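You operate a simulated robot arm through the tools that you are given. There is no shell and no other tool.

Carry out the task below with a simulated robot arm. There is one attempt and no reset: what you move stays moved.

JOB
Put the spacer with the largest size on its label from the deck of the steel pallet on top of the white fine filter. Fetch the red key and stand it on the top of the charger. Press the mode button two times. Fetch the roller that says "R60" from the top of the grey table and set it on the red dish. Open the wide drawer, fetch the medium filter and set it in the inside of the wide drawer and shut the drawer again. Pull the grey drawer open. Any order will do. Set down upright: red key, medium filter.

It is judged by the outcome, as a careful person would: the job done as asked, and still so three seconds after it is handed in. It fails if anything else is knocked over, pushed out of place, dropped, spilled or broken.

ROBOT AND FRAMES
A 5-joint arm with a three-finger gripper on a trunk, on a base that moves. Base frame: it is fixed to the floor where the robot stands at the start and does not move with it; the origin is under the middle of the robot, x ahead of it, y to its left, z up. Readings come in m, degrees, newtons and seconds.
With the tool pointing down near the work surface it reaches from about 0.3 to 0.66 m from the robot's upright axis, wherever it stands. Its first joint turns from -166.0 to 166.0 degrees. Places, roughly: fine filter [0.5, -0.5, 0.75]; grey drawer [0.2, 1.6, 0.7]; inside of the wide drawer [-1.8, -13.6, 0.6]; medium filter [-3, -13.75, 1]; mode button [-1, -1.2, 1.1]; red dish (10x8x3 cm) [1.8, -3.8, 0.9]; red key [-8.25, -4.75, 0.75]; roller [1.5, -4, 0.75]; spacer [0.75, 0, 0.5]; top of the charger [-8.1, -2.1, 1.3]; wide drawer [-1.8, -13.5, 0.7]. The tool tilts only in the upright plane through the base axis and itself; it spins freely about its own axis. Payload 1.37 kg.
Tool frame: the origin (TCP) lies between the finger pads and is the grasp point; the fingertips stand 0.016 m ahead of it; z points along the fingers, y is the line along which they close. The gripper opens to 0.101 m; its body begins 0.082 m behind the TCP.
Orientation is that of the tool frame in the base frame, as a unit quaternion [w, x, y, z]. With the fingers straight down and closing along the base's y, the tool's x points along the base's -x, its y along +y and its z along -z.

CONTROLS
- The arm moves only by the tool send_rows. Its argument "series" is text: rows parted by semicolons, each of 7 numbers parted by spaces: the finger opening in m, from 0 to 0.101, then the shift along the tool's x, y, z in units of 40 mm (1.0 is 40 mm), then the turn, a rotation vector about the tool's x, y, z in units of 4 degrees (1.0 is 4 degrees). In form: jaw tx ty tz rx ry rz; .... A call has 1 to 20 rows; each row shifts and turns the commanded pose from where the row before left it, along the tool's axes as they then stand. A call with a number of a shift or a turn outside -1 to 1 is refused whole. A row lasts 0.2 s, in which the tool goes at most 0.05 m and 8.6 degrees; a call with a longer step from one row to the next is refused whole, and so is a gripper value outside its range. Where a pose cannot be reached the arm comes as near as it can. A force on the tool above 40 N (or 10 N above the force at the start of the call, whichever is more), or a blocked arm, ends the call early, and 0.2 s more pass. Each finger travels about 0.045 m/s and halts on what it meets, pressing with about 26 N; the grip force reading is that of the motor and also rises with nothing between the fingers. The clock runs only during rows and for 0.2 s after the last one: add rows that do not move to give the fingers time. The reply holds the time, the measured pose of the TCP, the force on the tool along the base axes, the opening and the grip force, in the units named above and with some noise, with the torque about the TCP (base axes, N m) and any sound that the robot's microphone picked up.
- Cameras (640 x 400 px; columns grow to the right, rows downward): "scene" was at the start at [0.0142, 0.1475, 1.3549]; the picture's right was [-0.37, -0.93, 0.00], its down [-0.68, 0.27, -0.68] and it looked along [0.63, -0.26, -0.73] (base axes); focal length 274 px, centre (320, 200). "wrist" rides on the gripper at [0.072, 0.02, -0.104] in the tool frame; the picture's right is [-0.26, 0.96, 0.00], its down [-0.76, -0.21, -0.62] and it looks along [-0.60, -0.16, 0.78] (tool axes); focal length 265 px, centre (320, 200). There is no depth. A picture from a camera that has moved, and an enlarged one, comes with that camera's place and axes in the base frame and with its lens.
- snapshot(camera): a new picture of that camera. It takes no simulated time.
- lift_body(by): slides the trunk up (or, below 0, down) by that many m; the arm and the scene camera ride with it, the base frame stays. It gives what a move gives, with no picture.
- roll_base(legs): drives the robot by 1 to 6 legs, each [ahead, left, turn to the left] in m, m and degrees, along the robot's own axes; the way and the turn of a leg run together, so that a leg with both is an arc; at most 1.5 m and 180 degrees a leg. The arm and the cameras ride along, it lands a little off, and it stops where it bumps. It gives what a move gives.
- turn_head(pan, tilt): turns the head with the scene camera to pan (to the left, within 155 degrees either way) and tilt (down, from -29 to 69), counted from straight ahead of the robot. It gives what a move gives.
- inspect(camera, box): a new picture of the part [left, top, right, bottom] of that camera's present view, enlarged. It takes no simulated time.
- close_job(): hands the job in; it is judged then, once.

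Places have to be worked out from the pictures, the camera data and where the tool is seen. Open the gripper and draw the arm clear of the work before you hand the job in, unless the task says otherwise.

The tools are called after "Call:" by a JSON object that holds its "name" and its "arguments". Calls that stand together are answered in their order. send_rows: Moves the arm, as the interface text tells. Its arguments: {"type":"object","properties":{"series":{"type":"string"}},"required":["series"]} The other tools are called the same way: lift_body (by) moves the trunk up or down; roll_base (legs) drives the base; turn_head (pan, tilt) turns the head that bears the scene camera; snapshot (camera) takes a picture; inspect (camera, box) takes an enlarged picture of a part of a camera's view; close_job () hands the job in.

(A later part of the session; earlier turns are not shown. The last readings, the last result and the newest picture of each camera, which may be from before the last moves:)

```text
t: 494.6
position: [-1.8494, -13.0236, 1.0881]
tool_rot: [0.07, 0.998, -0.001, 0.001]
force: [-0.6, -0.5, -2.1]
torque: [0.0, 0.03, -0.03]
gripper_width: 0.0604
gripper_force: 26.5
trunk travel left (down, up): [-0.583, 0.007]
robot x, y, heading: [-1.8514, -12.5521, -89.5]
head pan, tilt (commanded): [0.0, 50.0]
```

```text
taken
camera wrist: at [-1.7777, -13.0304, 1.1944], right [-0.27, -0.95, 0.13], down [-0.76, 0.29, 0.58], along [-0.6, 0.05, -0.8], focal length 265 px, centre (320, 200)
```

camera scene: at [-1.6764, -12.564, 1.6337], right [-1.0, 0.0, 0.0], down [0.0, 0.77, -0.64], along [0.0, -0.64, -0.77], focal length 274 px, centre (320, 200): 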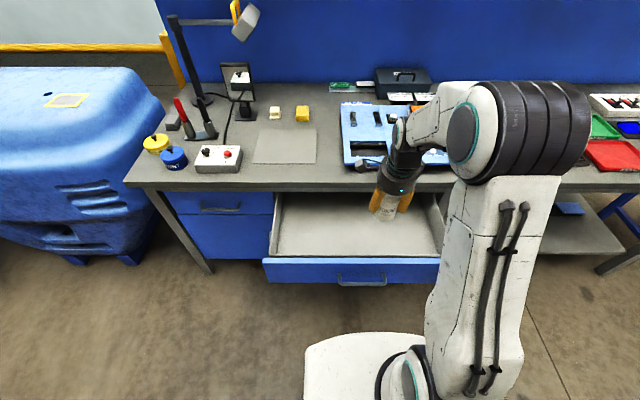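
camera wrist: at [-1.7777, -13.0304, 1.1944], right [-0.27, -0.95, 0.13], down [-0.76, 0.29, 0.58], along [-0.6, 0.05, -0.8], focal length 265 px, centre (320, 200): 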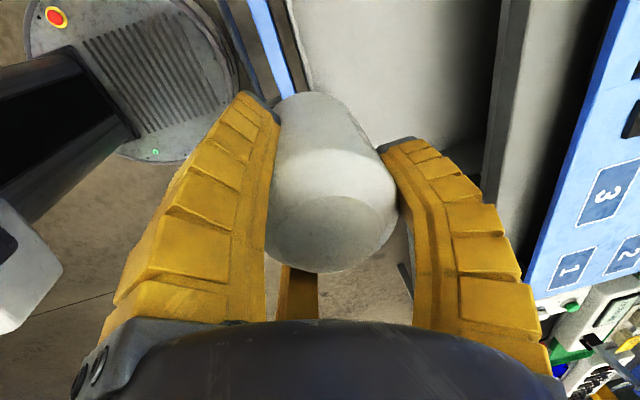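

The drawer interior spans x≈-1.51..-2.13, y≈-13.03..-13.27 open. I lower the trunk 20 cm and extend over the drawer to y≈-13.15.

Call:
{"name": "lift_body", "arguments": {"by": -0.2}}

Call:
{"name": "send_rows", "arguments": {"series": "0.0 0 0.78 0.11 0 0 0;0.0 0 0.78 0.11 0 0 0;0.0 0 0.78 0.11 0 0 0;0.0 0 0.78 0.11 0 0 0;0.0 0 0 0 0 0 0"}}

Call:
{"name": "snapshot", "arguments": {"camera": "scene"}}

Call:
{"name": "snapshot", "arguments": {"camera": "wrist"}}

```text
t: 496.7
position: [-1.8497, -13.024, 0.8888]
tool_rot: [0.069, 0.998, -0.001, 0.001]
force: [-0.6, 0.8, -2.8]
torque: [-0.05, -0.04, 0.0]
gripper_width: 0.0601
gripper_force: 25.8
trunk travel left (down, up): [-0.383, 0.207]
robot x, y, heading: [-1.8534, -12.5508, -89.8]
head pan, tilt (commanded): [0.0, 50.0]
```

```text
t: 497.9
position: [-1.8494, -13.1492, 0.8867]
tool_rot: [0.071, 0.997, -0.001, -0.001]
force: [0.3, 0.3, -3.1]
torque: [-0.02, 0.01, 0.0]
gripper_width: 0.0602
gripper_force: 26.1
trunk travel left (down, up): [-0.383, 0.207]
robot x, y, heading: [-1.8508, -12.55, -89.8]
head pan, tilt (commanded): [0.0, 50.0]
```

```text
taken
camera scene: at [-1.6764, -12.5642, 1.4337], right [-1.0, 0.0, 0.0], down [0.0, 0.77, -0.64], along [0.0, -0.64, -0.77], focal length 274 px, centre (320, 200)
```

scene: 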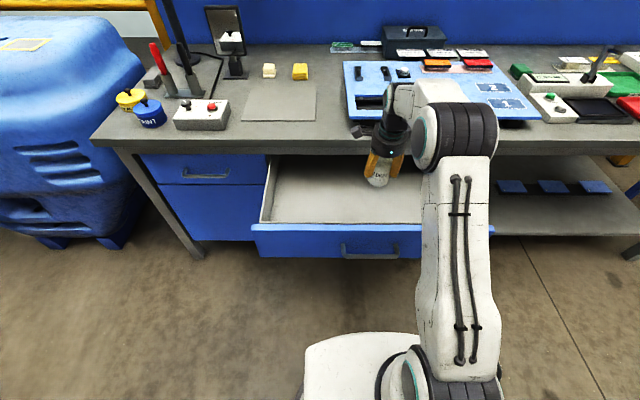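

```text
taken
camera wrist: at [-1.7776, -13.1565, 0.9946], right [-0.27, -0.95, 0.13], down [-0.76, 0.29, 0.59], along [-0.6, 0.05, -0.8], focal length 265 px, centre (320, 200)
```

wrist: 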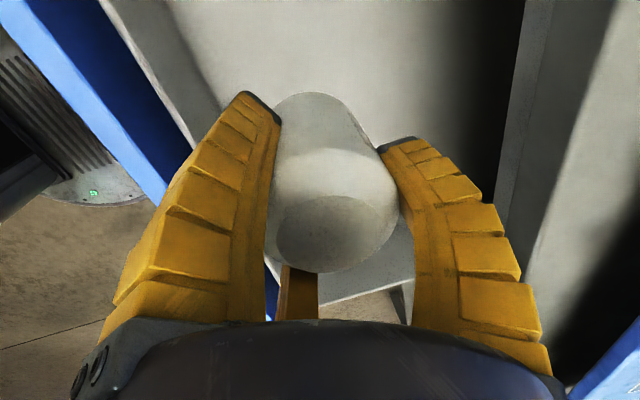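

Positioned over the open drawer with clearance to the desk edge. Lower 15 cm, then feel for the floor.

Call:
{"name": "send_rows", "arguments": {"series": "0.0 0 -0.131 0.93 0 0 0;0.0 0 -0.131 0.93 0 0 0;0.0 0 -0.131 0.93 0 0 0;0.0 0 -0.1 0.7 0 0 0;0.0 0 0 0 0 0 0"}}

Call:
{"name": "send_rows", "arguments": {"series": "0.0 0 -0.02 0.14 0 0 0;0.0 0 0 0 0 0 0"}}

Call:
{"name": "send_rows", "arguments": {"series": "0.0 0 -0.014 0.1 0 0 0;0.0 0 0 0 0 0 0"}}

```text
t: 499.1
position: [-1.8507, -13.151, 0.7481]
tool_rot: [0.07, 0.998, -0.001, 0.0]
force: [0.5, -0.9, -2.4]
torque: [0.0, 0.02, -0.02]
gripper_width: 0.0601
gripper_force: 26.1
trunk travel left (down, up): [-0.383, 0.207]
robot x, y, heading: [-1.8471, -12.5477, -89.5]
head pan, tilt (commanded): [0.0, 50.0]
```

```text
t: 499.7
position: [-1.8508, -13.151, 0.7406]
tool_rot: [0.071, 0.997, -0.001, 0.0]
force: [0.7, -0.2, -2.4]
torque: [-0.01, -0.02, 0.02]
gripper_width: 0.0599
gripper_force: 26.1
trunk travel left (down, up): [-0.383, 0.207]
robot x, y, heading: [-1.8505, -12.552, -89.8]
head pan, tilt (commanded): [0.0, 50.0]
```

```text
t: 500.3
position: [-1.85, -13.1508, 0.7381]
tool_rot: [0.069, 0.998, -0.001, -0.001]
force: [0.0, 0.0, -2.9]
torque: [0.01, -0.01, 0.0]
gripper_width: 0.0601
gripper_force: 26.2
trunk travel left (down, up): [-0.383, 0.207]
robot x, y, heading: [-1.853, -12.5515, -89.7]
head pan, tilt (commanded): [0.0, 50.0]
```

No contact yet at z=0.738; I keep stepping down.

Call:
{"name": "send_rows", "arguments": {"series": "0.0 0 -0.021 0.15 0 0 0;0.0 0 0 0 0 0 0"}}

Call:
{"name": "send_rows", "arguments": {"series": "0.0 0 -0.021 0.15 0 0 0;0.0 0 0 0 0 0 0"}}

Call:
{"name": "send_rows", "arguments": {"series": "0.0 0 -0.018 0.125 0 0 0;0.0 0 0 0 0 0 0"}}

Call:
{"name": "inspect", "arguments": {"camera": "scene", "box": [320, 120, 460, 270]}}

```text
t: 500.9
position: [-1.849, -13.1502, 0.7313]
tool_rot: [0.069, 0.998, -0.002, 0.0]
force: [0.4, 0.2, -2.9]
torque: [0.0, 0.0, 0.01]
gripper_width: 0.06
gripper_force: 25.7
trunk travel left (down, up): [-0.383, 0.207]
robot x, y, heading: [-1.8542, -12.5486, -89.6]
head pan, tilt (commanded): [0.0, 50.0]
```

```text
t: 501.5
position: [-1.8496, -13.1521, 0.7254]
tool_rot: [0.07, 0.998, -0.001, 0.0]
force: [-0.3, -0.1, -3.7]
torque: [0.01, -0.03, 0.01]
gripper_width: 0.0601
gripper_force: 26.1
trunk travel left (down, up): [-0.383, 0.207]
robot x, y, heading: [-1.853, -12.5482, -90.1]
head pan, tilt (commanded): [0.0, 50.0]
```

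```text
t: 502.1
position: [-1.8502, -13.1511, 0.7193]
tool_rot: [0.069, 0.998, -0.001, 0.0]
force: [-0.6, 0.1, -1.9]
torque: [0.01, 0.03, 0.01]
gripper_width: 0.06
gripper_force: 26.3
trunk travel left (down, up): [-0.383, 0.207]
robot x, y, heading: [-1.8572, -12.5498, -89.4]
head pan, tilt (commanded): [0.0, 50.0]
```

```text
2.67 times, centred on (390, 195) of scene
camera zoom: at [-1.6764, -12.5641, 1.4337], right [-1.0, 0.0, 0.0], down [0.0, 0.77, -0.64], along [0.0, -0.64, -0.77], focal length 730 px, centre (133, 213)
```

zoom: 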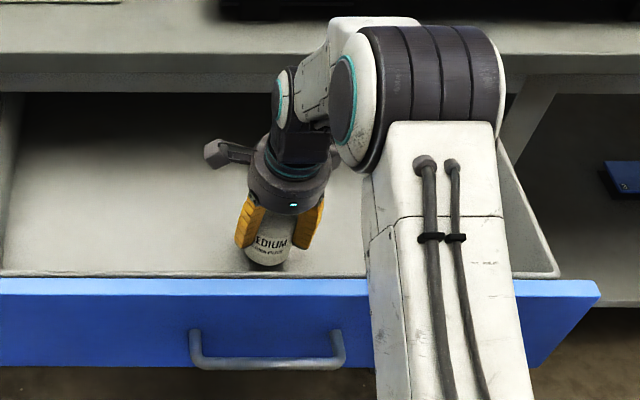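

Possibly just touching; two more 3 mm steps.

Call:
{"name": "send_rows", "arguments": {"series": "0.0 0 -0.011 0.08 0 0 0;0.0 0 0 0 0 0 0"}}

Call:
{"name": "send_rows", "arguments": {"series": "0.0 0 -0.011 0.08 0 0 0;0.0 0 0 0 0 0 0"}}

```text
t: 502.7
position: [-1.8488, -13.1492, 0.7179]
tool_rot: [0.07, 0.998, -0.001, 0.001]
force: [0.4, -0.3, -2.8]
torque: [0.01, 0.01, 0.0]
gripper_width: 0.0599
gripper_force: 26.0
trunk travel left (down, up): [-0.383, 0.207]
robot x, y, heading: [-1.8515, -12.5507, -89.5]
head pan, tilt (commanded): [0.0, 50.0]
```

```text
t: 503.3
position: [-1.8505, -13.1509, 0.713]
tool_rot: [0.07, 0.998, -0.001, 0.0]
force: [-0.1, -0.5, -3.2]
torque: [0.03, 0.0, 0.0]
gripper_width: 0.0602
gripper_force: 25.9
trunk travel left (down, up): [-0.383, 0.207]
robot x, y, heading: [-1.8507, -12.5521, -89.8]
head pan, tilt (commanded): [0.0, 50.0]
```

Still free. Continue.

Call:
{"name": "send_rows", "arguments": {"series": "0.0 0 -0.014 0.1 0 0 0;0.0 0 0 0 0 0 0"}}

Call:
{"name": "send_rows", "arguments": {"series": "0.0 0 -0.014 0.1 0 0 0;0.0 0 0 0 0 0 0"}}

Call:
{"name": "send_rows", "arguments": {"series": "0.0 0 -0.014 0.1 0 0 0;0.0 0 0 0 0 0 0"}}

```text
t: 503.9
position: [-1.8502, -13.1508, 0.7092]
tool_rot: [0.07, 0.998, -0.001, 0.0]
force: [0.2, 0.6, -2.2]
torque: [-0.01, 0.03, 0.03]
gripper_width: 0.0603
gripper_force: 25.7
trunk travel left (down, up): [-0.383, 0.207]
robot x, y, heading: [-1.849, -12.5514, -89.9]
head pan, tilt (commanded): [0.0, 50.0]
```

```text
t: 504.5
position: [-1.8505, -13.1505, 0.7061]
tool_rot: [0.069, 0.998, -0.001, 0.0]
force: [0.2, 0.0, -3.1]
torque: [0.01, 0.01, 0.01]
gripper_width: 0.0602
gripper_force: 26.3
trunk travel left (down, up): [-0.383, 0.207]
robot x, y, heading: [-1.8499, -12.5489, -89.8]
head pan, tilt (commanded): [0.0, 50.0]
```

```text
t: 505.1
position: [-1.8492, -13.1506, 0.7006]
tool_rot: [0.07, 0.998, -0.001, 0.0]
force: [0.4, -0.1, -3.0]
torque: [0.0, 0.02, 0.01]
gripper_width: 0.0602
gripper_force: 25.8
trunk travel left (down, up): [-0.383, 0.207]
robot x, y, heading: [-1.8528, -12.5493, -89.8]
head pan, tilt (commanded): [0.0, 50.0]
```

Call:
{"name": "inspect", "arguments": {"camera": "scene", "box": [340, 150, 440, 240]}}

Call:
{"name": "snapshot", "arguments": {"camera": "wrist"}}

```text
4.44 times, centred on (390, 195) of scene
camera zoom: at [-1.6764, -12.5641, 1.4337], right [-1.0, 0.0, 0.0], down [0.0, 0.77, -0.64], along [0.0, -0.64, -0.77], focal length 1216 px, centre (9, 222)
```

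zoom: 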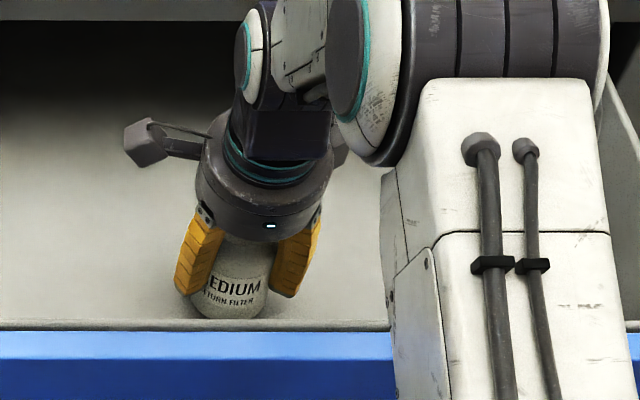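

```text
taken
camera wrist: at [-1.7774, -13.1568, 0.8079], right [-0.27, -0.95, 0.13], down [-0.76, 0.29, 0.59], along [-0.6, 0.05, -0.8], focal length 265 px, centre (320, 200)
```

wrist: 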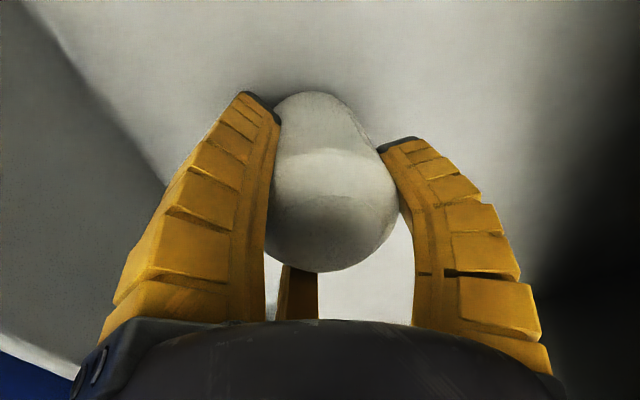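

Shadow shows it's nearly at the floor. A few more small steps.

Call:
{"name": "send_rows", "arguments": {"series": "0.0 0 -0.014 0.1 0 0 0;0.0 0 0 0 0 0 0"}}

Call:
{"name": "send_rows", "arguments": {"series": "0.0 0 -0.014 0.1 0 0 0;0.0 0 0 0 0 0 0"}}

Call:
{"name": "send_rows", "arguments": {"series": "0.0 0 -0.011 0.08 0 0 0;0.0 0 0 0 0 0 0"}}

```text
t: 505.7
position: [-1.85, -13.1498, 0.6985]
tool_rot: [0.07, 0.998, 0.0, 0.0]
force: [0.7, 1.6, 2.0]
torque: [0.2, -0.06, 0.0]
gripper_width: 0.06
gripper_force: 25.8
trunk travel left (down, up): [-0.383, 0.207]
robot x, y, heading: [-1.8578, -12.5526, -89.8]
head pan, tilt (commanded): [0.0, 50.0]
```

```text
t: 506.3
position: [-1.85, -13.1502, 0.6963]
tool_rot: [0.073, 0.997, -0.001, 0.0]
force: [1.6, -1.3, 18.3]
torque: [0.52, -0.17, 0.04]
gripper_width: 0.0616
gripper_force: 26.7
trunk travel left (down, up): [-0.383, 0.207]
robot x, y, heading: [-1.8497, -12.5506, -89.8]
head pan, tilt (commanded): [0.0, 50.0]
```

```text
t: 506.9
position: [-1.85, -13.1496, 0.6913]
tool_rot: [0.072, 0.997, 0.0, 0.0]
force: [0.0, -1.5, 21.0]
torque: [0.41, -0.08, 0.06]
gripper_width: 0.0612
gripper_force: 26.0
trunk travel left (down, up): [-0.383, 0.207]
robot x, y, heading: [-1.8543, -12.5513, -89.8]
head pan, tilt (commanded): [0.0, 50.0]
```

The filter is standing on the drawer floor (contact at z≈0.698). I ease up and open the fingers.

Call:
{"name": "send_rows", "arguments": {"series": "0.0 0 0.011 -0.08 0 0 0;0.065 0 0 0 0 0 0;0.075 0 0 0 0 0 0;0.085 0 0 0 0 0 0;0.095 0 0 0 0 0 0;0.095 0 0 0 0 0 0;0.095 0 0 0 0 0 0"}}

Call:
{"name": "snapshot", "arguments": {"camera": "wrist"}}

Call:
{"name": "inspect", "arguments": {"camera": "scene", "box": [340, 150, 440, 240]}}

```text
t: 508.5
position: [-1.8487, -13.1499, 0.694]
tool_rot: [0.071, 0.997, -0.001, 0.0]
force: [0.2, -0.8, 0.1]
torque: [0.01, -0.03, 0.02]
gripper_width: 0.0957
gripper_force: 0.1
trunk travel left (down, up): [-0.383, 0.207]
robot x, y, heading: [-1.8511, -12.5514, -89.9]
head pan, tilt (commanded): [0.0, 50.0]
```

```text
taken
camera wrist: at [-1.7779, -13.1565, 0.7999], right [-0.27, -0.95, 0.13], down [-0.76, 0.29, 0.58], along [-0.6, 0.05, -0.8], focal length 265 px, centre (320, 200)
```

wrist: 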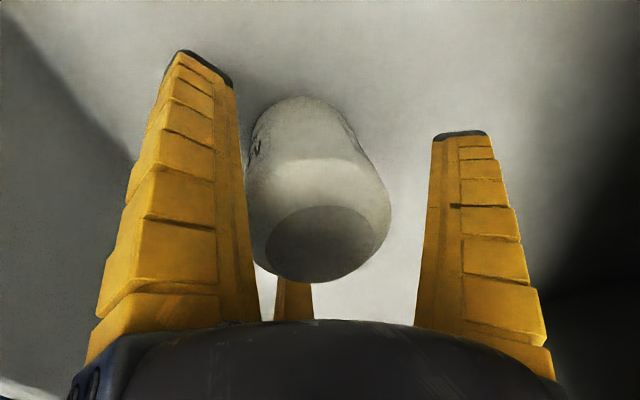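

```text
4.44 times, centred on (390, 195) of scene
camera zoom: at [-1.6764, -12.5638, 1.4337], right [-1.0, 0.0, 0.0], down [0.0, 0.77, -0.64], along [0.0, -0.64, -0.77], focal length 1216 px, centre (9, 222)
```

zoom: 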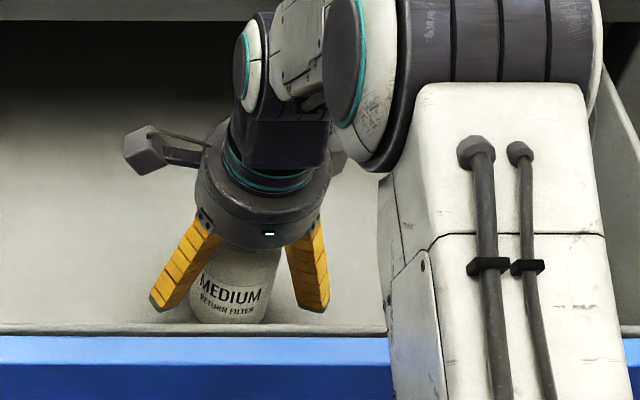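

The filter stands upright in the drawer, fingers clear. Lift straight up out of the drawer.

Call:
{"name": "send_rows", "arguments": {"series": "0.098 0 0.053 -0.372 0 0 0;0.098 0 0.105 -0.744 0 0 0;0.098 0 0.105 -0.744 0 0 0;0.098 0 0.105 -0.744 0 0 0;0.098 0 0.105 -0.744 0 0 0;0.098 0 0.105 -0.744 0 0 0;0.098 0 0.105 -0.744 0 0 0;0.098 0 0 0 0 0 0"}}

Call:
{"name": "snapshot", "arguments": {"camera": "wrist"}}

Call:
{"name": "inspect", "arguments": {"camera": "scene", "box": [300, 120, 460, 260]}}

```text
t: 510.3
position: [-1.85, -13.1509, 0.8893]
tool_rot: [0.07, 0.998, 0.0, 0.0]
force: [-1.5, 0.7, -0.5]
torque: [-0.03, 0.02, 0.03]
gripper_width: 0.0983
gripper_force: 0.1
trunk travel left (down, up): [-0.383, 0.207]
robot x, y, heading: [-1.856, -12.5462, -89.9]
head pan, tilt (commanded): [0.0, 50.0]
```

```text
taken
camera wrist: at [-1.7785, -13.1568, 0.996], right [-0.27, -0.95, 0.13], down [-0.76, 0.29, 0.59], along [-0.6, 0.05, -0.8], focal length 265 px, centre (320, 200)
```

wrist: 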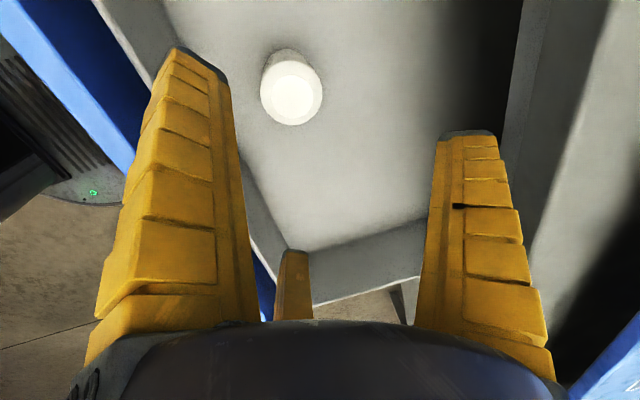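

```text
2.86 times, centred on (380, 190) of scene
camera zoom: at [-1.6764, -12.5636, 1.4337], right [-1.0, 0.0, 0.0], down [0.0, 0.77, -0.64], along [0.0, -0.64, -0.77], focal length 782 px, centre (149, 229)
```

zoom: 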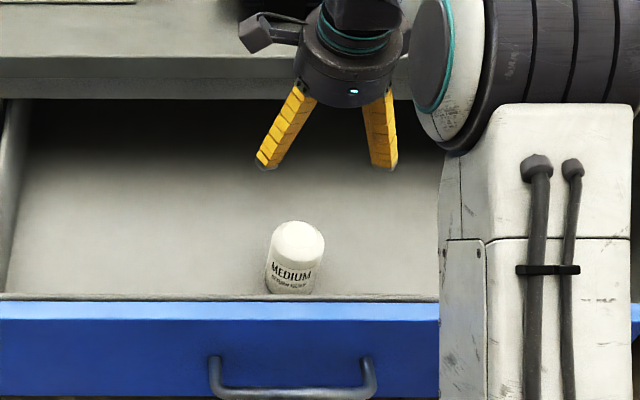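

Filter stands upright inside. To shut the drawer I'll regrip the handle level and push with the base, as when opening. First retract, back up, and lower the trunk.

Call:
{"name": "send_rows", "arguments": {"series": "0.05 0 -0.6 -0.09 0 0 0;0.05 0 -0.6 -0.09 0 0 0;0.05 0 0 0 0 0 0;0.05 0 0 0 0 0 0"}}

Call:
{"name": "roll_base", "arguments": {"legs": [[-0.26, 0.036, 0]]}}

Call:
{"name": "lift_body", "arguments": {"by": -0.135}}

Call:
{"name": "send_rows", "arguments": {"series": "0.05 0 0 0 -1 0 0;0.05 0 0 0 -1 0 0;0.05 0 0 0 -1 0 0;0.05 0 0 0 -1 0 0;0.05 0 0 0 -1 0 0;0.05 0 0 0 -1 0 0;0.05 0 0 0 -1 0 0;0.05 0 0 0 -1 0 0;0.05 0 0 0 -1 0 0;0.05 0 0 0 -1 0 0;0.05 0 0 0 -1 0 0;0.05 0 0 0 -1 0 0;0.05 0 0 0 -1 0 0;0.05 0 0 0 -1 0 0;0.05 0 0 0 -1 0 0;0.05 0 0 0 -1 0 0;0.05 0 0 0 -1 0 0;0.05 0 0 0 -1 0 0;0.05 0 0 0 -1 0 0;0.05 0 0 0 -1 0 0"}}

Call:
{"name": "snapshot", "arguments": {"camera": "wrist"}}

```text
t: 511.3
position: [-1.8511, -13.1006, 0.8899]
tool_rot: [0.069, 0.998, -0.001, 0.0]
force: [0.5, 0.7, -0.4]
torque: [-0.03, 0.0, -0.03]
gripper_width: 0.0539
gripper_force: 2.8
trunk travel left (down, up): [-0.383, 0.207]
robot x, y, heading: [-1.8495, -12.5479, -89.7]
head pan, tilt (commanded): [0.0, 50.0]
```

```text
t: 513.2
position: [-1.8154, -12.8381, 0.8899]
tool_rot: [0.071, 0.997, -0.001, -0.001]
force: [0.9, 0.8, -1.2]
torque: [0.0, 0.0, 0.01]
gripper_width: 0.054
gripper_force: 2.5
trunk travel left (down, up): [-0.383, 0.207]
robot x, y, heading: [-1.8168, -12.2833, -89.7]
head pan, tilt (commanded): [0.0, 50.0]
```

```text
t: 514.8
position: [-1.8155, -12.8381, 0.7539]
tool_rot: [0.07, 0.998, 0.0, 0.0]
force: [0.8, 0.4, -0.7]
torque: [-0.03, 0.01, 0.0]
gripper_width: 0.054
gripper_force: 2.4
trunk travel left (down, up): [-0.248, 0.342]
robot x, y, heading: [-1.8186, -12.2859, -89.4]
head pan, tilt (commanded): [0.0, 50.0]
```

```text
t: 519.0
position: [-1.8161, -12.8379, 0.7552]
tool_rot: [0.696, 0.718, 0.001, 0.001]
force: [0.4, 0.1, 0.2]
torque: [0.02, -0.02, 0.01]
gripper_width: 0.0537
gripper_force: 2.7
trunk travel left (down, up): [-0.248, 0.342]
robot x, y, heading: [-1.8172, -12.2854, -89.9]
head pan, tilt (commanded): [0.0, 50.0]
```

```text
taken
camera wrist: at [-1.744, -12.7358, 0.7782], right [-0.27, -0.03, 0.96], down [-0.76, 0.63, -0.19], along [-0.6, -0.78, -0.19], focal length 265 px, centre (320, 200)
```

wrist: 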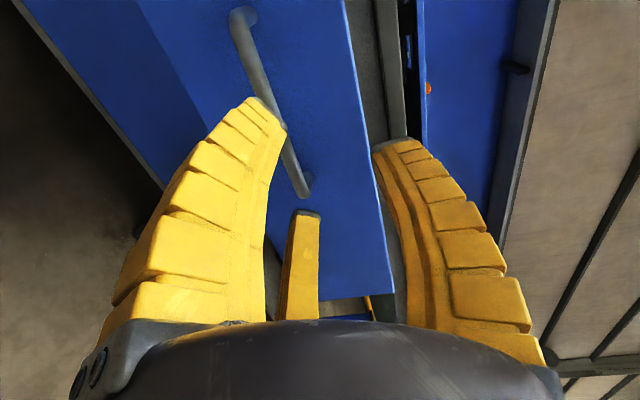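

Level at z=0.755. Lower to the handle height, open, advance 12 cm.

Call:
{"name": "send_rows", "arguments": {"series": "0.101 0 -0.53 0 -0.3 0 0;0.101 0 -0.53 0 0 0 0;0.101 0 0 0 0 0 0;0.101 0 0 0 0 0 0;0.101 0 0 0.9 0 0 0;0.101 0 0 0.9 0 0 0;0.101 0 0 0 0 0 0"}}

Call:
{"name": "snapshot", "arguments": {"camera": "wrist"}}

```text
t: 520.6
position: [-1.8161, -12.9106, 0.7106]
tool_rot: [0.702, 0.712, 0.002, 0.001]
force: [-0.5, 0.7, 0.9]
torque: [0.01, 0.02, 0.0]
gripper_width: 0.1008
gripper_force: 0.1
trunk travel left (down, up): [-0.248, 0.342]
robot x, y, heading: [-1.8159, -12.2841, -89.7]
head pan, tilt (commanded): [0.0, 50.0]
```

```text
taken
camera wrist: at [-1.7441, -12.807, 0.7328], right [-0.27, -0.01, 0.96], down [-0.76, 0.62, -0.2], along [-0.6, -0.78, -0.17], focal length 265 px, centre (320, 200)
```

wrist: 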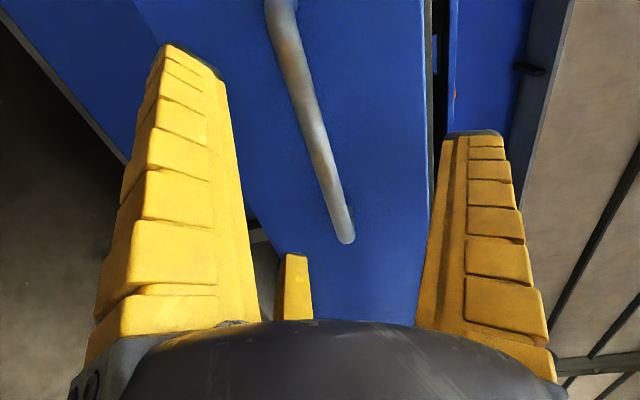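

Same view as before the first grip: advance 4 cm and close on the bar.

Call:
{"name": "send_rows", "arguments": {"series": "0.101 0 0 0.5 0 0 0;0.101 0 0 0.45 0 0 0;0.101 0 0 0 0 0 0;0.0 0 0 0 0 0 0;0.0 0 0 0 0 0 0;0.0 0 0 0 0 0 0;0.0 0 0 0 0 0 0;0.0 0 0 0 0 0 0;0.0 0 0 0 0 0 0;0.0 0 0 0 0 0 0"}}

Call:
{"name": "send_rows", "arguments": {"series": "0.0 0.05 -0.2 0 0 0 0;0.0 0 0 0 0 0 0"}}

```text
t: 522.8
position: [-1.8169, -12.9483, 0.7059]
tool_rot: [0.698, 0.716, 0.001, 0.0]
force: [1.5, 0.7, -21.9]
torque: [0.11, 0.0, 0.03]
gripper_width: 0.0193
gripper_force: 28.1
trunk travel left (down, up): [-0.248, 0.342]
robot x, y, heading: [-1.8173, -12.2856, -89.8]
head pan, tilt (commanded): [0.0, 50.0]
```

```text
t: 523.4
position: [-1.8165, -12.9495, 0.7044]
tool_rot: [0.704, 0.71, 0.0, 0.001]
force: [-7.9, -0.8, -3.0]
torque: [-0.11, -0.03, -0.16]
gripper_width: 0.0178
gripper_force: 28.1
trunk travel left (down, up): [-0.248, 0.342]
robot x, y, heading: [-1.8178, -12.2882, -89.6]
head pan, tilt (commanded): [0.0, 50.0]
```

Gripped. Push the drawer in with the base: 15 cm first, and check the filter.

Call:
{"name": "roll_base", "arguments": {"legs": [[0.15, 0, 0]]}}

Call:
{"name": "snapshot", "arguments": {"camera": "scene"}}

```text
t: 524.8
position: [-1.8099, -13.097, 0.6991]
tool_rot: [0.699, 0.715, 0.002, 0.003]
force: [0.4, 0.0, 0.0]
torque: [-0.01, 0.01, -0.04]
gripper_width: 0.0
gripper_force: 28.0
trunk travel left (down, up): [-0.248, 0.342]
robot x, y, heading: [-1.8191, -12.4356, -89.8]
head pan, tilt (commanded): [0.0, 50.0]
```

```text
taken
camera scene: at [-1.6401, -12.4522, 1.2983], right [-1.0, -0.01, 0.0], down [0.0, 0.77, -0.64], along [0.0, -0.64, -0.77], focal length 274 px, centre (320, 200)
```

scene: 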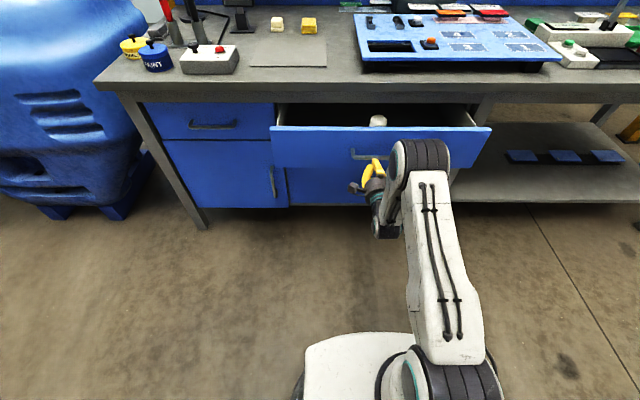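

The jaw reads 0 — let me see where the bar is relative to the fingers.

Call:
{"name": "snapshot", "arguments": {"camera": "wrist"}}

Call:
{"name": "inspect", "arguments": {"camera": "scene", "box": [260, 90, 500, 260]}}

```text
taken
camera wrist: at [-1.7389, -12.9941, 0.7204], right [-0.26, -0.03, 0.96], down [-0.76, 0.62, -0.19], along [-0.59, -0.79, -0.18], focal length 265 px, centre (320, 200)
```

wrist: 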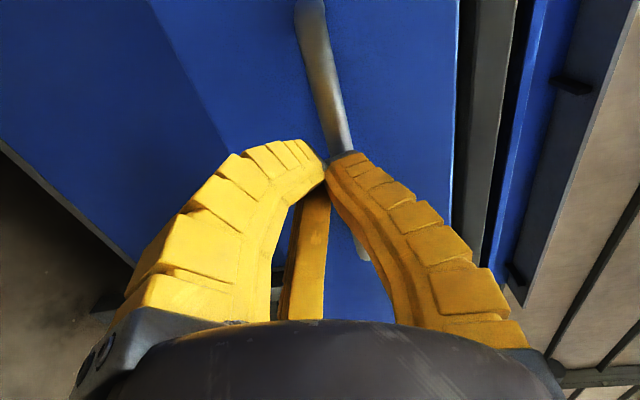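

```text
2.35 times, centred on (380, 175) of scene
camera zoom: at [-1.6401, -12.4522, 1.2983], right [-1.0, -0.01, 0.0], down [0.0, 0.77, -0.64], along [0.0, -0.64, -0.77], focal length 644 px, centre (179, 259)
```

zoom: 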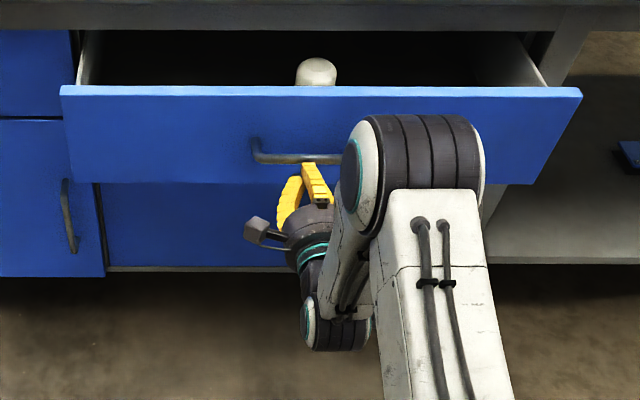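

The bar slipped from the grip, but the drawer moved in and the filter is upright. I'll just push: back off 3 cm, raise above the bar to z≈0.768, and press the panel with the closed fingers.

Call:
{"name": "send_rows", "arguments": {"series": "0.0 0 0 -0.75 0 0 0;0.0 0 0.85 0 0 0 0;0.0 0 0.85 0 0 0 0;0.0 0 0 0 0 0 0"}}

Call:
{"name": "snapshot", "arguments": {"camera": "wrist"}}

```text
t: 525.8
position: [-1.8099, -13.0679, 0.769]
tool_rot: [0.699, 0.715, 0.004, 0.005]
force: [-0.5, 0.1, 0.6]
torque: [0.04, 0.01, 0.0]
gripper_width: 0.0001
gripper_force: 28.1
trunk travel left (down, up): [-0.248, 0.342]
robot x, y, heading: [-1.8186, -12.437, -89.7]
head pan, tilt (commanded): [0.0, 50.0]
```

```text
taken
camera wrist: at [-1.739, -12.9645, 0.7903], right [-0.26, -0.02, 0.96], down [-0.76, 0.62, -0.19], along [-0.59, -0.79, -0.18], focal length 265 px, centre (320, 200)
```

wrist: 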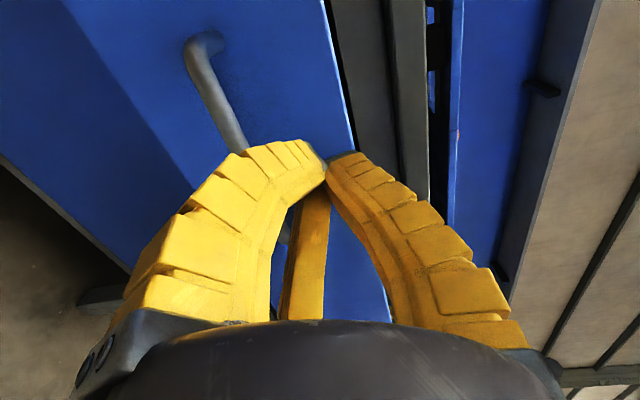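

Panel top is at z≈0.787; I lower 9 mm to push squarely, and drive the base ahead 20 cm.

Call:
{"name": "send_rows", "arguments": {"series": "0.0 0 -0.22 0 0 0 0;0.0 0 0 0 0 0 0"}}

Call:
{"name": "roll_base", "arguments": {"legs": [[0.2, 0, 0]]}}

Call:
{"name": "snapshot", "arguments": {"camera": "wrist"}}

Call:
{"name": "snapshot", "arguments": {"camera": "scene"}}

```text
t: 526.4
position: [-1.8101, -13.0683, 0.7591]
tool_rot: [0.699, 0.715, 0.004, 0.003]
force: [0.2, -0.5, 0.4]
torque: [0.01, 0.03, 0.0]
gripper_width: 0.0
gripper_force: 27.7
trunk travel left (down, up): [-0.248, 0.342]
robot x, y, heading: [-1.8162, -12.437, -89.7]
head pan, tilt (commanded): [0.0, 50.0]
```

```text
t: 528.0
position: [-1.8102, -13.2697, 0.7578]
tool_rot: [0.699, 0.715, 0.003, 0.003]
force: [0.7, -0.6, 0.4]
torque: [0.03, 0.0, 0.02]
gripper_width: 0.0
gripper_force: 28.1
trunk travel left (down, up): [-0.248, 0.342]
robot x, y, heading: [-1.8155, -12.6374, -89.8]
head pan, tilt (commanded): [0.0, 50.0]
```

```text
taken
camera wrist: at [-1.7387, -13.166, 0.7811], right [-0.26, -0.02, 0.96], down [-0.76, 0.62, -0.19], along [-0.59, -0.79, -0.18], focal length 265 px, centre (320, 200)
```

wrist: 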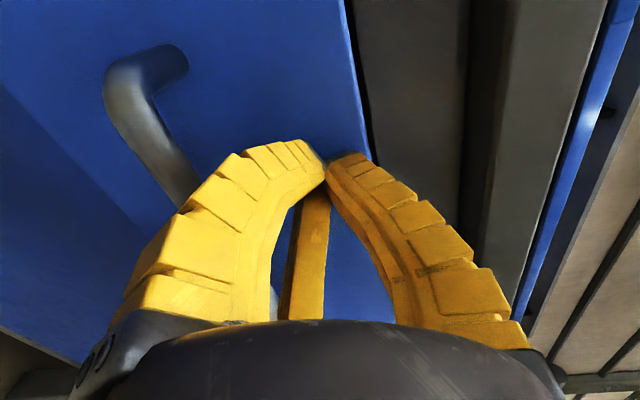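

```text
taken
camera scene: at [-1.6394, -12.6528, 1.2987], right [-1.0, 0.0, 0.0], down [0.0, 0.77, -0.64], along [0.0, -0.64, -0.77], focal length 274 px, centre (320, 200)
```

scene: 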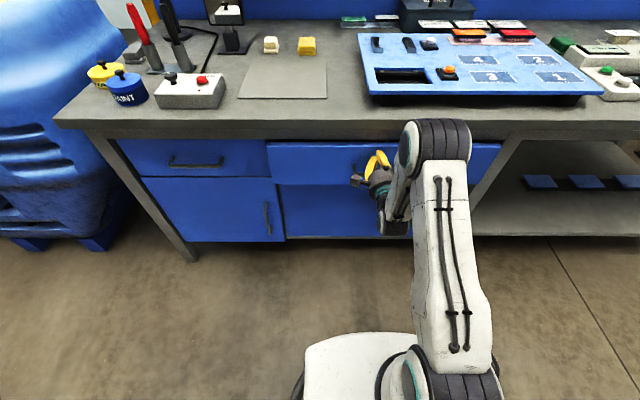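

Nearly closed. I push the rest with the arm in 1 cm steps until resistance.

Call:
{"name": "send_rows", "arguments": {"series": "0.0 0 0 0.25 0 0 0;0.0 0 0 0.25 0 0 0;0.0 0 0 0.25 0 0 0;0.0 0 0 0.25 0 0 0;0.0 0 0 0 0 0 0"}}

Call:
{"name": "send_rows", "arguments": {"series": "0.0 0 0 0.2 0 0 0;0.0 0 0 0.2 0 0 0;0.0 0 0 0 0 0 0"}}

Call:
{"name": "snapshot", "arguments": {"camera": "wrist"}}

Call:
{"name": "inspect", "arguments": {"camera": "scene", "box": [100, 110, 520, 260]}}

```text
t: 529.2
position: [-1.8084, -13.31, 0.7579]
tool_rot: [0.699, 0.715, 0.002, 0.004]
force: [0.5, -0.7, 0.0]
torque: [0.0, -0.03, 0.02]
gripper_width: 0.0
gripper_force: 28.2
trunk travel left (down, up): [-0.248, 0.342]
robot x, y, heading: [-1.8151, -12.6386, -90.0]
head pan, tilt (commanded): [0.0, 50.0]
```

```text
t: 529.8
position: [-1.8102, -13.3169, 0.7579]
tool_rot: [0.699, 0.715, 0.003, 0.003]
force: [-1.0, 28.5, 9.0]
torque: [-0.19, 0.08, -0.14]
gripper_width: 0.0065
gripper_force: 28.2
trunk travel left (down, up): [-0.248, 0.342]
robot x, y, heading: [-1.8131, -12.641, -89.8]
head pan, tilt (commanded): [0.0, 50.0]
stopped in row 2: the force on the tool passed its limit at 46 N (the readings are from after the stop); the commanded pose is now the measured one
```

```text
taken
camera wrist: at [-1.7385, -13.2136, 0.7807], right [-0.26, -0.02, 0.96], down [-0.76, 0.62, -0.19], along [-0.59, -0.78, -0.18], focal length 265 px, centre (320, 200)
```

wrist: 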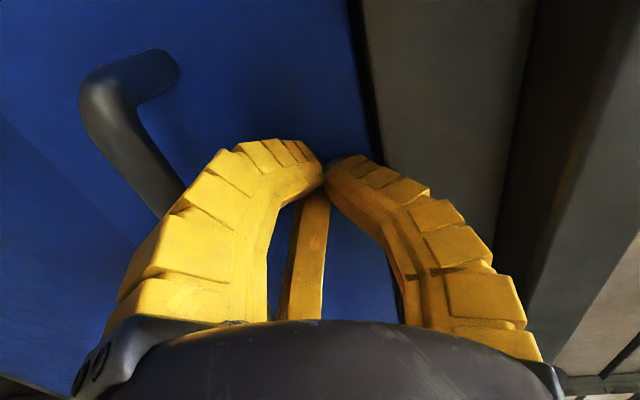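

```text
1.52 times, centred on (310, 185) of scene
camera zoom: at [-1.6394, -12.6476, 1.2989], right [-1.0, 0.0, 0.0], down [0.0, 0.76, -0.65], along [0.0, -0.65, -0.76], focal length 417 px, centre (335, 223)
```

zoom: 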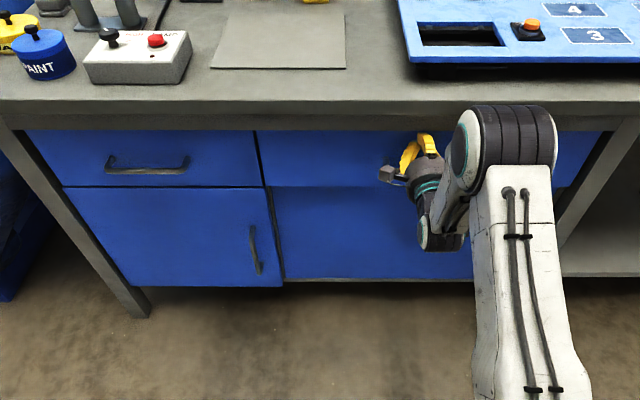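

The wide drawer is shut flush. I back away and bring the tool back to a vertical pose.

Call:
{"name": "send_rows", "arguments": {"series": "0.0 0 0 -0.5 0 0 0;0.0 0 0 -0.8 0 0 0;0.0 0 0 0 0 0 0"}}

Call:
{"name": "roll_base", "arguments": {"legs": [[-0.6, 0, 0]]}}

Call:
{"name": "lift_body", "arguments": {"by": 0.15}}

Call:
{"name": "send_rows", "arguments": {"series": "0.05 0 0 0 1 0 0;0.05 0 0 0 1 0 0;0.05 0 0 0 1 0 0;0.05 0 0 0 1 0 0;0.05 0 0 0 1 0 0;0.05 0 0 0 1 0 0;0.05 0 0 0 1 0 0;0.05 0 0 0 1 0 0;0.05 0 0 0 1 0 0;0.05 0 0 0 1 0 0;0.05 0 0 0 1 0 0;0.05 0 0 0 1 0 0;0.05 0 0 0 1 0 0;0.05 0 0 0 1 0 0;0.05 0 0 0 1 0 0;0.05 0 0 0 1 0 0;0.05 0 0 0 1 0 0;0.05 0 0 0 1 0 0;0.05 0 0 0 1 0 0;0.05 0 0 0 1 0 0"}}

Call:
{"name": "turn_head", "arguments": {"pan": 0, "tilt": 30}}

Call:
{"name": "snapshot", "arguments": {"camera": "scene"}}

```text
t: 530.6
position: [-1.8107, -13.2691, 0.7574]
tool_rot: [0.697, 0.717, 0.003, 0.003]
force: [-0.2, -0.6, -0.1]
torque: [0.0, 0.01, -0.01]
gripper_width: 0.0001
gripper_force: 27.7
trunk travel left (down, up): [-0.248, 0.342]
robot x, y, heading: [-1.8139, -12.6365, -89.8]
head pan, tilt (commanded): [0.0, 50.0]
```

```text
t: 534.0
position: [-1.8112, -12.6711, 0.7577]
tool_rot: [0.697, 0.717, 0.003, 0.003]
force: [0.8, -0.4, -1.0]
torque: [0.02, 0.0, -0.01]
gripper_width: 0.0001
gripper_force: 28.0
trunk travel left (down, up): [-0.248, 0.342]
robot x, y, heading: [-1.814, -12.0426, -89.6]
head pan, tilt (commanded): [0.0, 50.0]
```

```text
t: 535.7
position: [-1.8122, -12.6711, 0.9067]
tool_rot: [0.697, 0.717, 0.004, 0.003]
force: [-1.1, 0.4, -0.2]
torque: [0.0, -0.01, 0.03]
gripper_width: 0.0
gripper_force: 28.2
trunk travel left (down, up): [-0.398, 0.192]
robot x, y, heading: [-1.817, -12.0388, -89.4]
head pan, tilt (commanded): [0.0, 50.0]
```

```text
t: 539.9
position: [-1.8127, -12.6705, 0.9073]
tool_rot: [0.072, 0.997, 0.005, 0.0]
force: [0.0, -1.3, 0.0]
torque: [0.0, 0.03, -0.01]
gripper_width: 0.0538
gripper_force: 2.6
trunk travel left (down, up): [-0.398, 0.192]
robot x, y, heading: [-1.8175, -12.0393, -89.9]
head pan, tilt (commanded): [0.0, 50.0]
```

```text
t: 540.8
position: [-1.8115, -12.6714, 0.9077]
tool_rot: [0.073, 0.997, 0.005, 0.0]
force: [-0.3, 0.8, 0.3]
torque: [0.01, 0.0, -0.02]
gripper_width: 0.0539
gripper_force: 2.3
trunk travel left (down, up): [-0.398, 0.192]
robot x, y, heading: [-1.8151, -12.0381, -89.6]
head pan, tilt (commanded): [0.0, 30.0]
```

```text
taken
camera scene: at [-1.6421, -12.0684, 1.4781], right [-1.0, -0.01, 0.0], down [0.0, 0.5, -0.87], along [0.0, -0.87, -0.5], focal length 274 px, centre (320, 200)
```

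scene: 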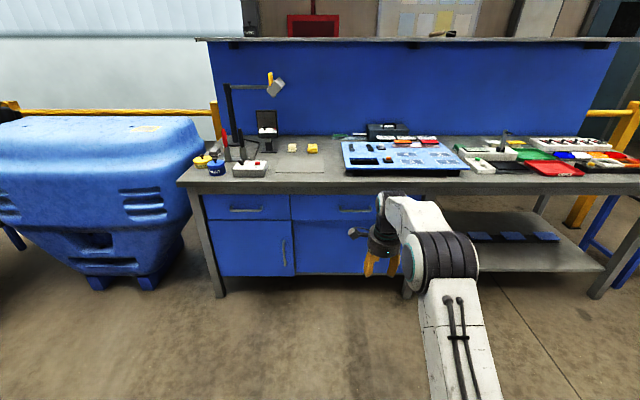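

Drawer is closed. Retract the arm, then survey the way toward the red key near [-8.25,-4.75].

Call:
{"name": "send_rows", "arguments": {"series": "0.05 0 -0.8 -0.33 0 0 0;0.05 0 -0.8 -0.33 0 0 0;0.05 0 -0.8 -0.33 0 0 0;0.05 0 -0.8 -0.33 0 0 0;0.05 0 -0.8 -0.33 0 0 0"}}

Call:
{"name": "turn_head", "arguments": {"pan": -110, "tilt": 8}}

Call:
{"name": "snapshot", "arguments": {"camera": "scene"}}

Call:
{"name": "turn_head", "arguments": {"pan": -150, "tilt": 8}}

Call:
{"name": "snapshot", "arguments": {"camera": "scene"}}

```text
t: 542.0
position: [-1.813, -12.5036, 0.9495]
tool_rot: [0.073, 0.997, 0.004, 0.001]
force: [-0.3, -0.3, 0.5]
torque: [0.0, -0.01, 0.01]
gripper_width: 0.0537
gripper_force: 2.3
trunk travel left (down, up): [-0.398, 0.192]
robot x, y, heading: [-1.8177, -12.0385, -89.7]
head pan, tilt (commanded): [0.0, 30.0]
```

```text
t: 543.8
position: [-1.8137, -12.5049, 0.9491]
tool_rot: [0.073, 0.997, 0.004, 0.0]
force: [0.3, -0.7, 0.8]
torque: [0.03, 0.0, 0.01]
gripper_width: 0.054
gripper_force: 2.7
trunk travel left (down, up): [-0.398, 0.192]
robot x, y, heading: [-1.8159, -12.0409, -89.7]
head pan, tilt (commanded): [-110.0, 8.0]
```

```text
taken
camera scene: at [-1.7298, -11.9468, 1.5138], right [0.34, 0.94, 0.0], down [0.13, -0.05, -0.99], along [-0.93, 0.33, -0.14], focal length 274 px, centre (320, 200)
```

scene: 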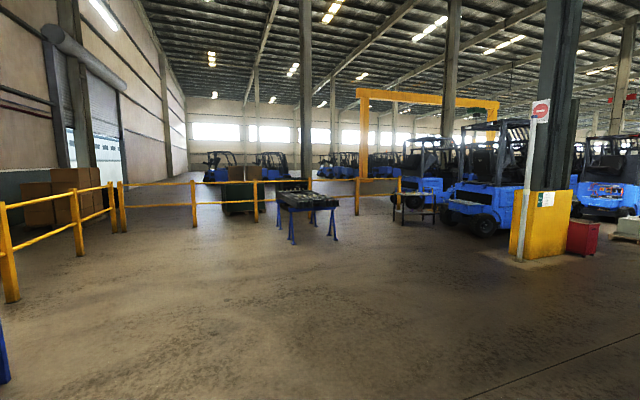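

```text
t: 544.9
position: [-1.8145, -12.505, 0.9489]
tool_rot: [0.073, 0.997, 0.004, 0.0]
force: [0.7, -0.6, -0.1]
torque: [-0.03, -0.01, 0.0]
gripper_width: 0.0539
gripper_force: 3.2
trunk travel left (down, up): [-0.398, 0.192]
robot x, y, heading: [-1.8214, -12.0411, -89.8]
head pan, tilt (commanded): [-150.0, 8.0]
```

```text
taken
camera scene: at [-1.6893, -11.898, 1.5138], right [0.86, 0.51, 0.0], down [0.07, -0.12, -0.99], along [-0.5, 0.85, -0.14], focal length 274 px, centre (320, 200)
```

scene: 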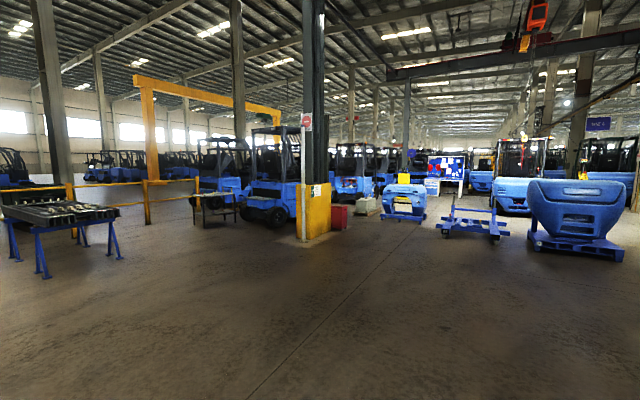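

The way northwest is open; a yellow pillar stands at about [-4.4,-7.5]. I turn to heading ~137° and drive toward [-5,-9].

Call:
{"name": "roll_base", "arguments": {"legs": [[0, 0, -133], [1.5, 0, 0], [1.5, 0, 0], [1.4, 0, 0]]}}

Call:
{"name": "turn_head", "arguments": {"pan": 0, "tilt": 8}}

Call:
{"name": "snapshot", "arguments": {"camera": "scene"}}

```text
t: 571.6
position: [-5.3329, -8.662, 0.9493]
tool_rot: [-0.029, -0.391, 0.917, 0.068]
force: [-0.1, 0.4, -0.1]
torque: [-0.02, 0.02, 0.01]
gripper_width: 0.054
gripper_force: 2.3
trunk travel left (down, up): [-0.398, 0.192]
robot x, y, heading: [-4.9983, -8.984, 136.0]
head pan, tilt (commanded): [-150.0, 8.0]
```

```text
t: 573.9
position: [-5.3328, -8.6618, 0.949]
tool_rot: [-0.029, -0.391, 0.917, 0.068]
force: [0.0, 0.1, -0.6]
torque: [-0.04, 0.0, -0.01]
gripper_width: 0.0541
gripper_force: 2.9
trunk travel left (down, up): [-0.398, 0.192]
robot x, y, heading: [-4.9984, -8.9829, 135.8]
head pan, tilt (commanded): [0.0, 8.0]
```

```text
taken
camera scene: at [-5.1446, -9.0846, 1.5138], right [0.7, 0.72, 0.0], down [0.1, -0.1, -0.99], along [-0.71, 0.69, -0.14], focal length 274 px, centre (320, 200)
```

scene: 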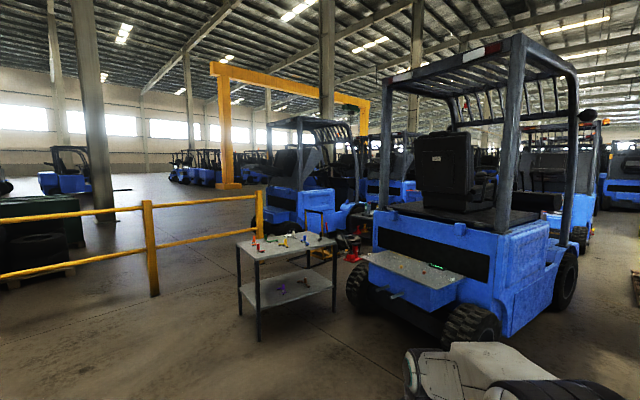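

Call:
{"name": "inspect", "arguments": {"camera": "scene", "box": [220, 170, 420, 320]}}

Call:
{"name": "turn_head", "arguments": {"pan": -60, "tilt": 10}}

Call:
{"name": "snapshot", "arguments": {"camera": "scene"}}

```text
2.67 times, centred on (320, 245) of scene
camera zoom: at [-5.1446, -9.0846, 1.5138], right [0.7, 0.72, 0.0], down [0.1, -0.1, -0.99], along [-0.71, 0.69, -0.14], focal length 730 px, centre (320, 80)
```

zoom: 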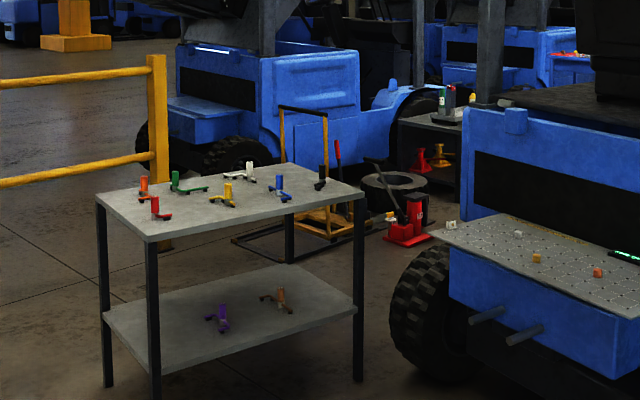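

```text
t: 575.2
position: [-5.3336, -8.6626, 0.9484]
tool_rot: [-0.029, -0.392, 0.917, 0.068]
force: [0.5, 0.2, -0.1]
torque: [0.0, -0.02, -0.01]
gripper_width: 0.0543
gripper_force: 3.4
trunk travel left (down, up): [-0.398, 0.192]
robot x, y, heading: [-5.0, -8.9841, 135.8]
head pan, tilt (commanded): [-60.0, 10.0]
```

```text
taken
camera scene: at [-5.0555, -9.0588, 1.5105], right [0.97, -0.24, 0.0], down [-0.04, -0.17, -0.98], along [0.24, 0.96, -0.17], focal length 274 px, centre (320, 200)
```

scene: 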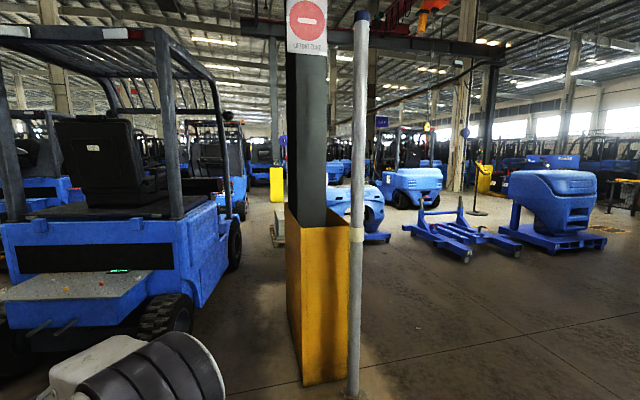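

Several coloured keys stand on a small table here, but the red key's stated place [-8.25,-4.75] is further on. I face north to look at the passage between forklift A and the yellow pillar.

Call:
{"name": "roll_base", "arguments": {"legs": [[0, 0, -46], [0.5, 0.15, 0]]}}

Call:
{"name": "turn_head", "arguments": {"pan": -5, "tilt": 15}}

Call:
{"name": "snapshot", "arguments": {"camera": "scene"}}

Call:
{"name": "turn_head", "arguments": {"pan": 60, "tilt": 15}}

Call:
{"name": "snapshot", "arguments": {"camera": "scene"}}

```text
t: 580.4
position: [-5.1438, -8.0163, 0.9487]
tool_rot: [0.0, 0.003, 0.997, 0.074]
force: [-0.7, 0.2, 0.0]
torque: [-0.01, -0.02, -0.01]
gripper_width: 0.0539
gripper_force: 3.2
trunk travel left (down, up): [-0.398, 0.192]
robot x, y, heading: [-5.1467, -8.479, 89.3]
head pan, tilt (commanded): [-60.0, 10.0]
```

```text
t: 581.6
position: [-5.1436, -8.0175, 0.9482]
tool_rot: [0.0, 0.002, 0.997, 0.073]
force: [-0.7, 0.0, -0.6]
torque: [-0.01, 0.0, -0.03]
gripper_width: 0.0538
gripper_force: 2.7
trunk travel left (down, up): [-0.398, 0.192]
robot x, y, heading: [-5.1447, -8.4767, 89.5]
head pan, tilt (commanded): [-5.0, 15.0]
```

```text
taken
camera scene: at [-5.3132, -8.4431, 1.5024], right [1.0, -0.1, 0.0], down [-0.03, -0.26, -0.97], along [0.09, 0.96, -0.26], focal length 274 px, centre (320, 200)
```

scene: 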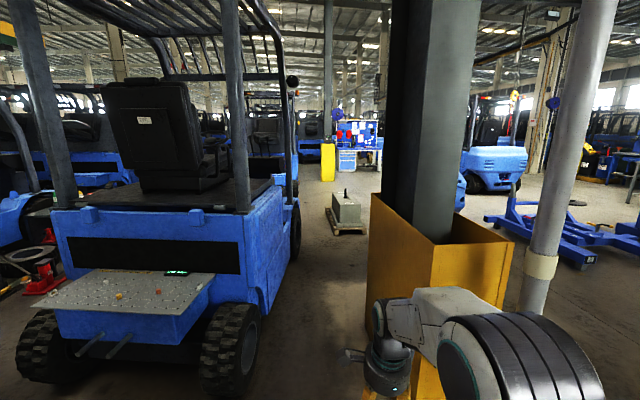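

```text
t: 583.0
position: [-5.1447, -8.0146, 0.9487]
tool_rot: [0.0, 0.003, 0.997, 0.073]
force: [-0.4, -0.3, 0.0]
torque: [0.01, -0.02, 0.01]
gripper_width: 0.0538
gripper_force: 3.3
trunk travel left (down, up): [-0.398, 0.192]
robot x, y, heading: [-5.1472, -8.4817, 89.3]
head pan, tilt (commanded): [60.0, 15.0]
```

```text
taken
camera scene: at [-5.4027, -8.4885, 1.5024], right [0.51, 0.86, 0.0], down [0.22, -0.13, -0.97], along [-0.83, 0.49, -0.26], focal length 274 px, centre (320, 200)
```

scene: 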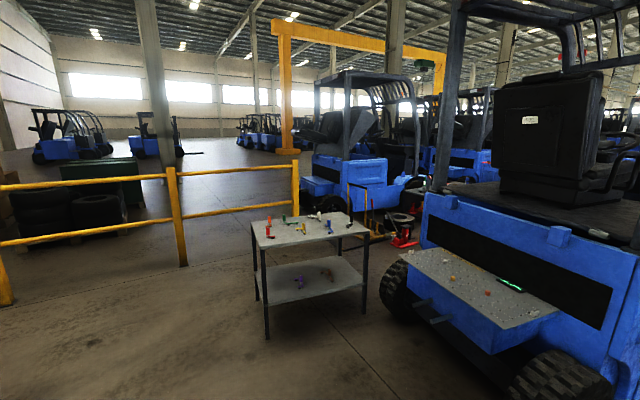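

Call:
{"name": "inspect", "arguments": {"camera": "scene", "box": [330, 150, 470, 270]}}

Call:
{"name": "turn_head", "arguments": {"pan": -5, "tilt": 15}}

Call:
{"name": "inspect", "arguments": {"camera": "scene", "box": [220, 130, 400, 290]}}

```text
3.33 times, centred on (400, 210) of scene
camera zoom: at [-5.4027, -8.4885, 1.5024], right [0.51, 0.86, 0.0], down [0.22, -0.13, -0.97], along [-0.83, 0.49, -0.26], focal length 912 px, centre (53, 167)
```

zoom: 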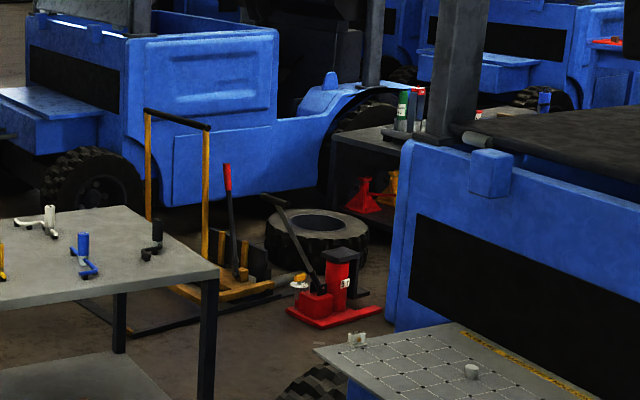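

```text
t: 584.3
position: [-5.1437, -8.0157, 0.9478]
tool_rot: [0.0, 0.002, 0.997, 0.073]
force: [0.1, -0.5, 0.7]
torque: [0.04, -0.01, 0.01]
gripper_width: 0.0539
gripper_force: 2.7
trunk travel left (down, up): [-0.398, 0.192]
robot x, y, heading: [-5.1441, -8.4821, 89.4]
head pan, tilt (commanded): [-5.0, 15.0]
```

```text
2.50 times, centred on (310, 210) of scene
camera zoom: at [-5.3134, -8.4431, 1.5024], right [1.0, -0.1, 0.0], down [-0.02, -0.26, -0.97], along [0.09, 0.96, -0.26], focal length 684 px, centre (345, 175)
```

zoom: 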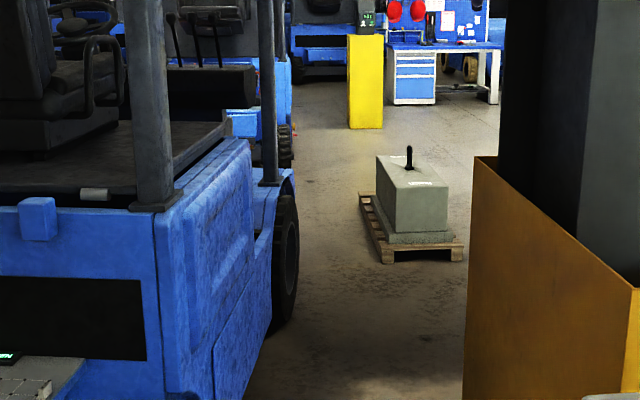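

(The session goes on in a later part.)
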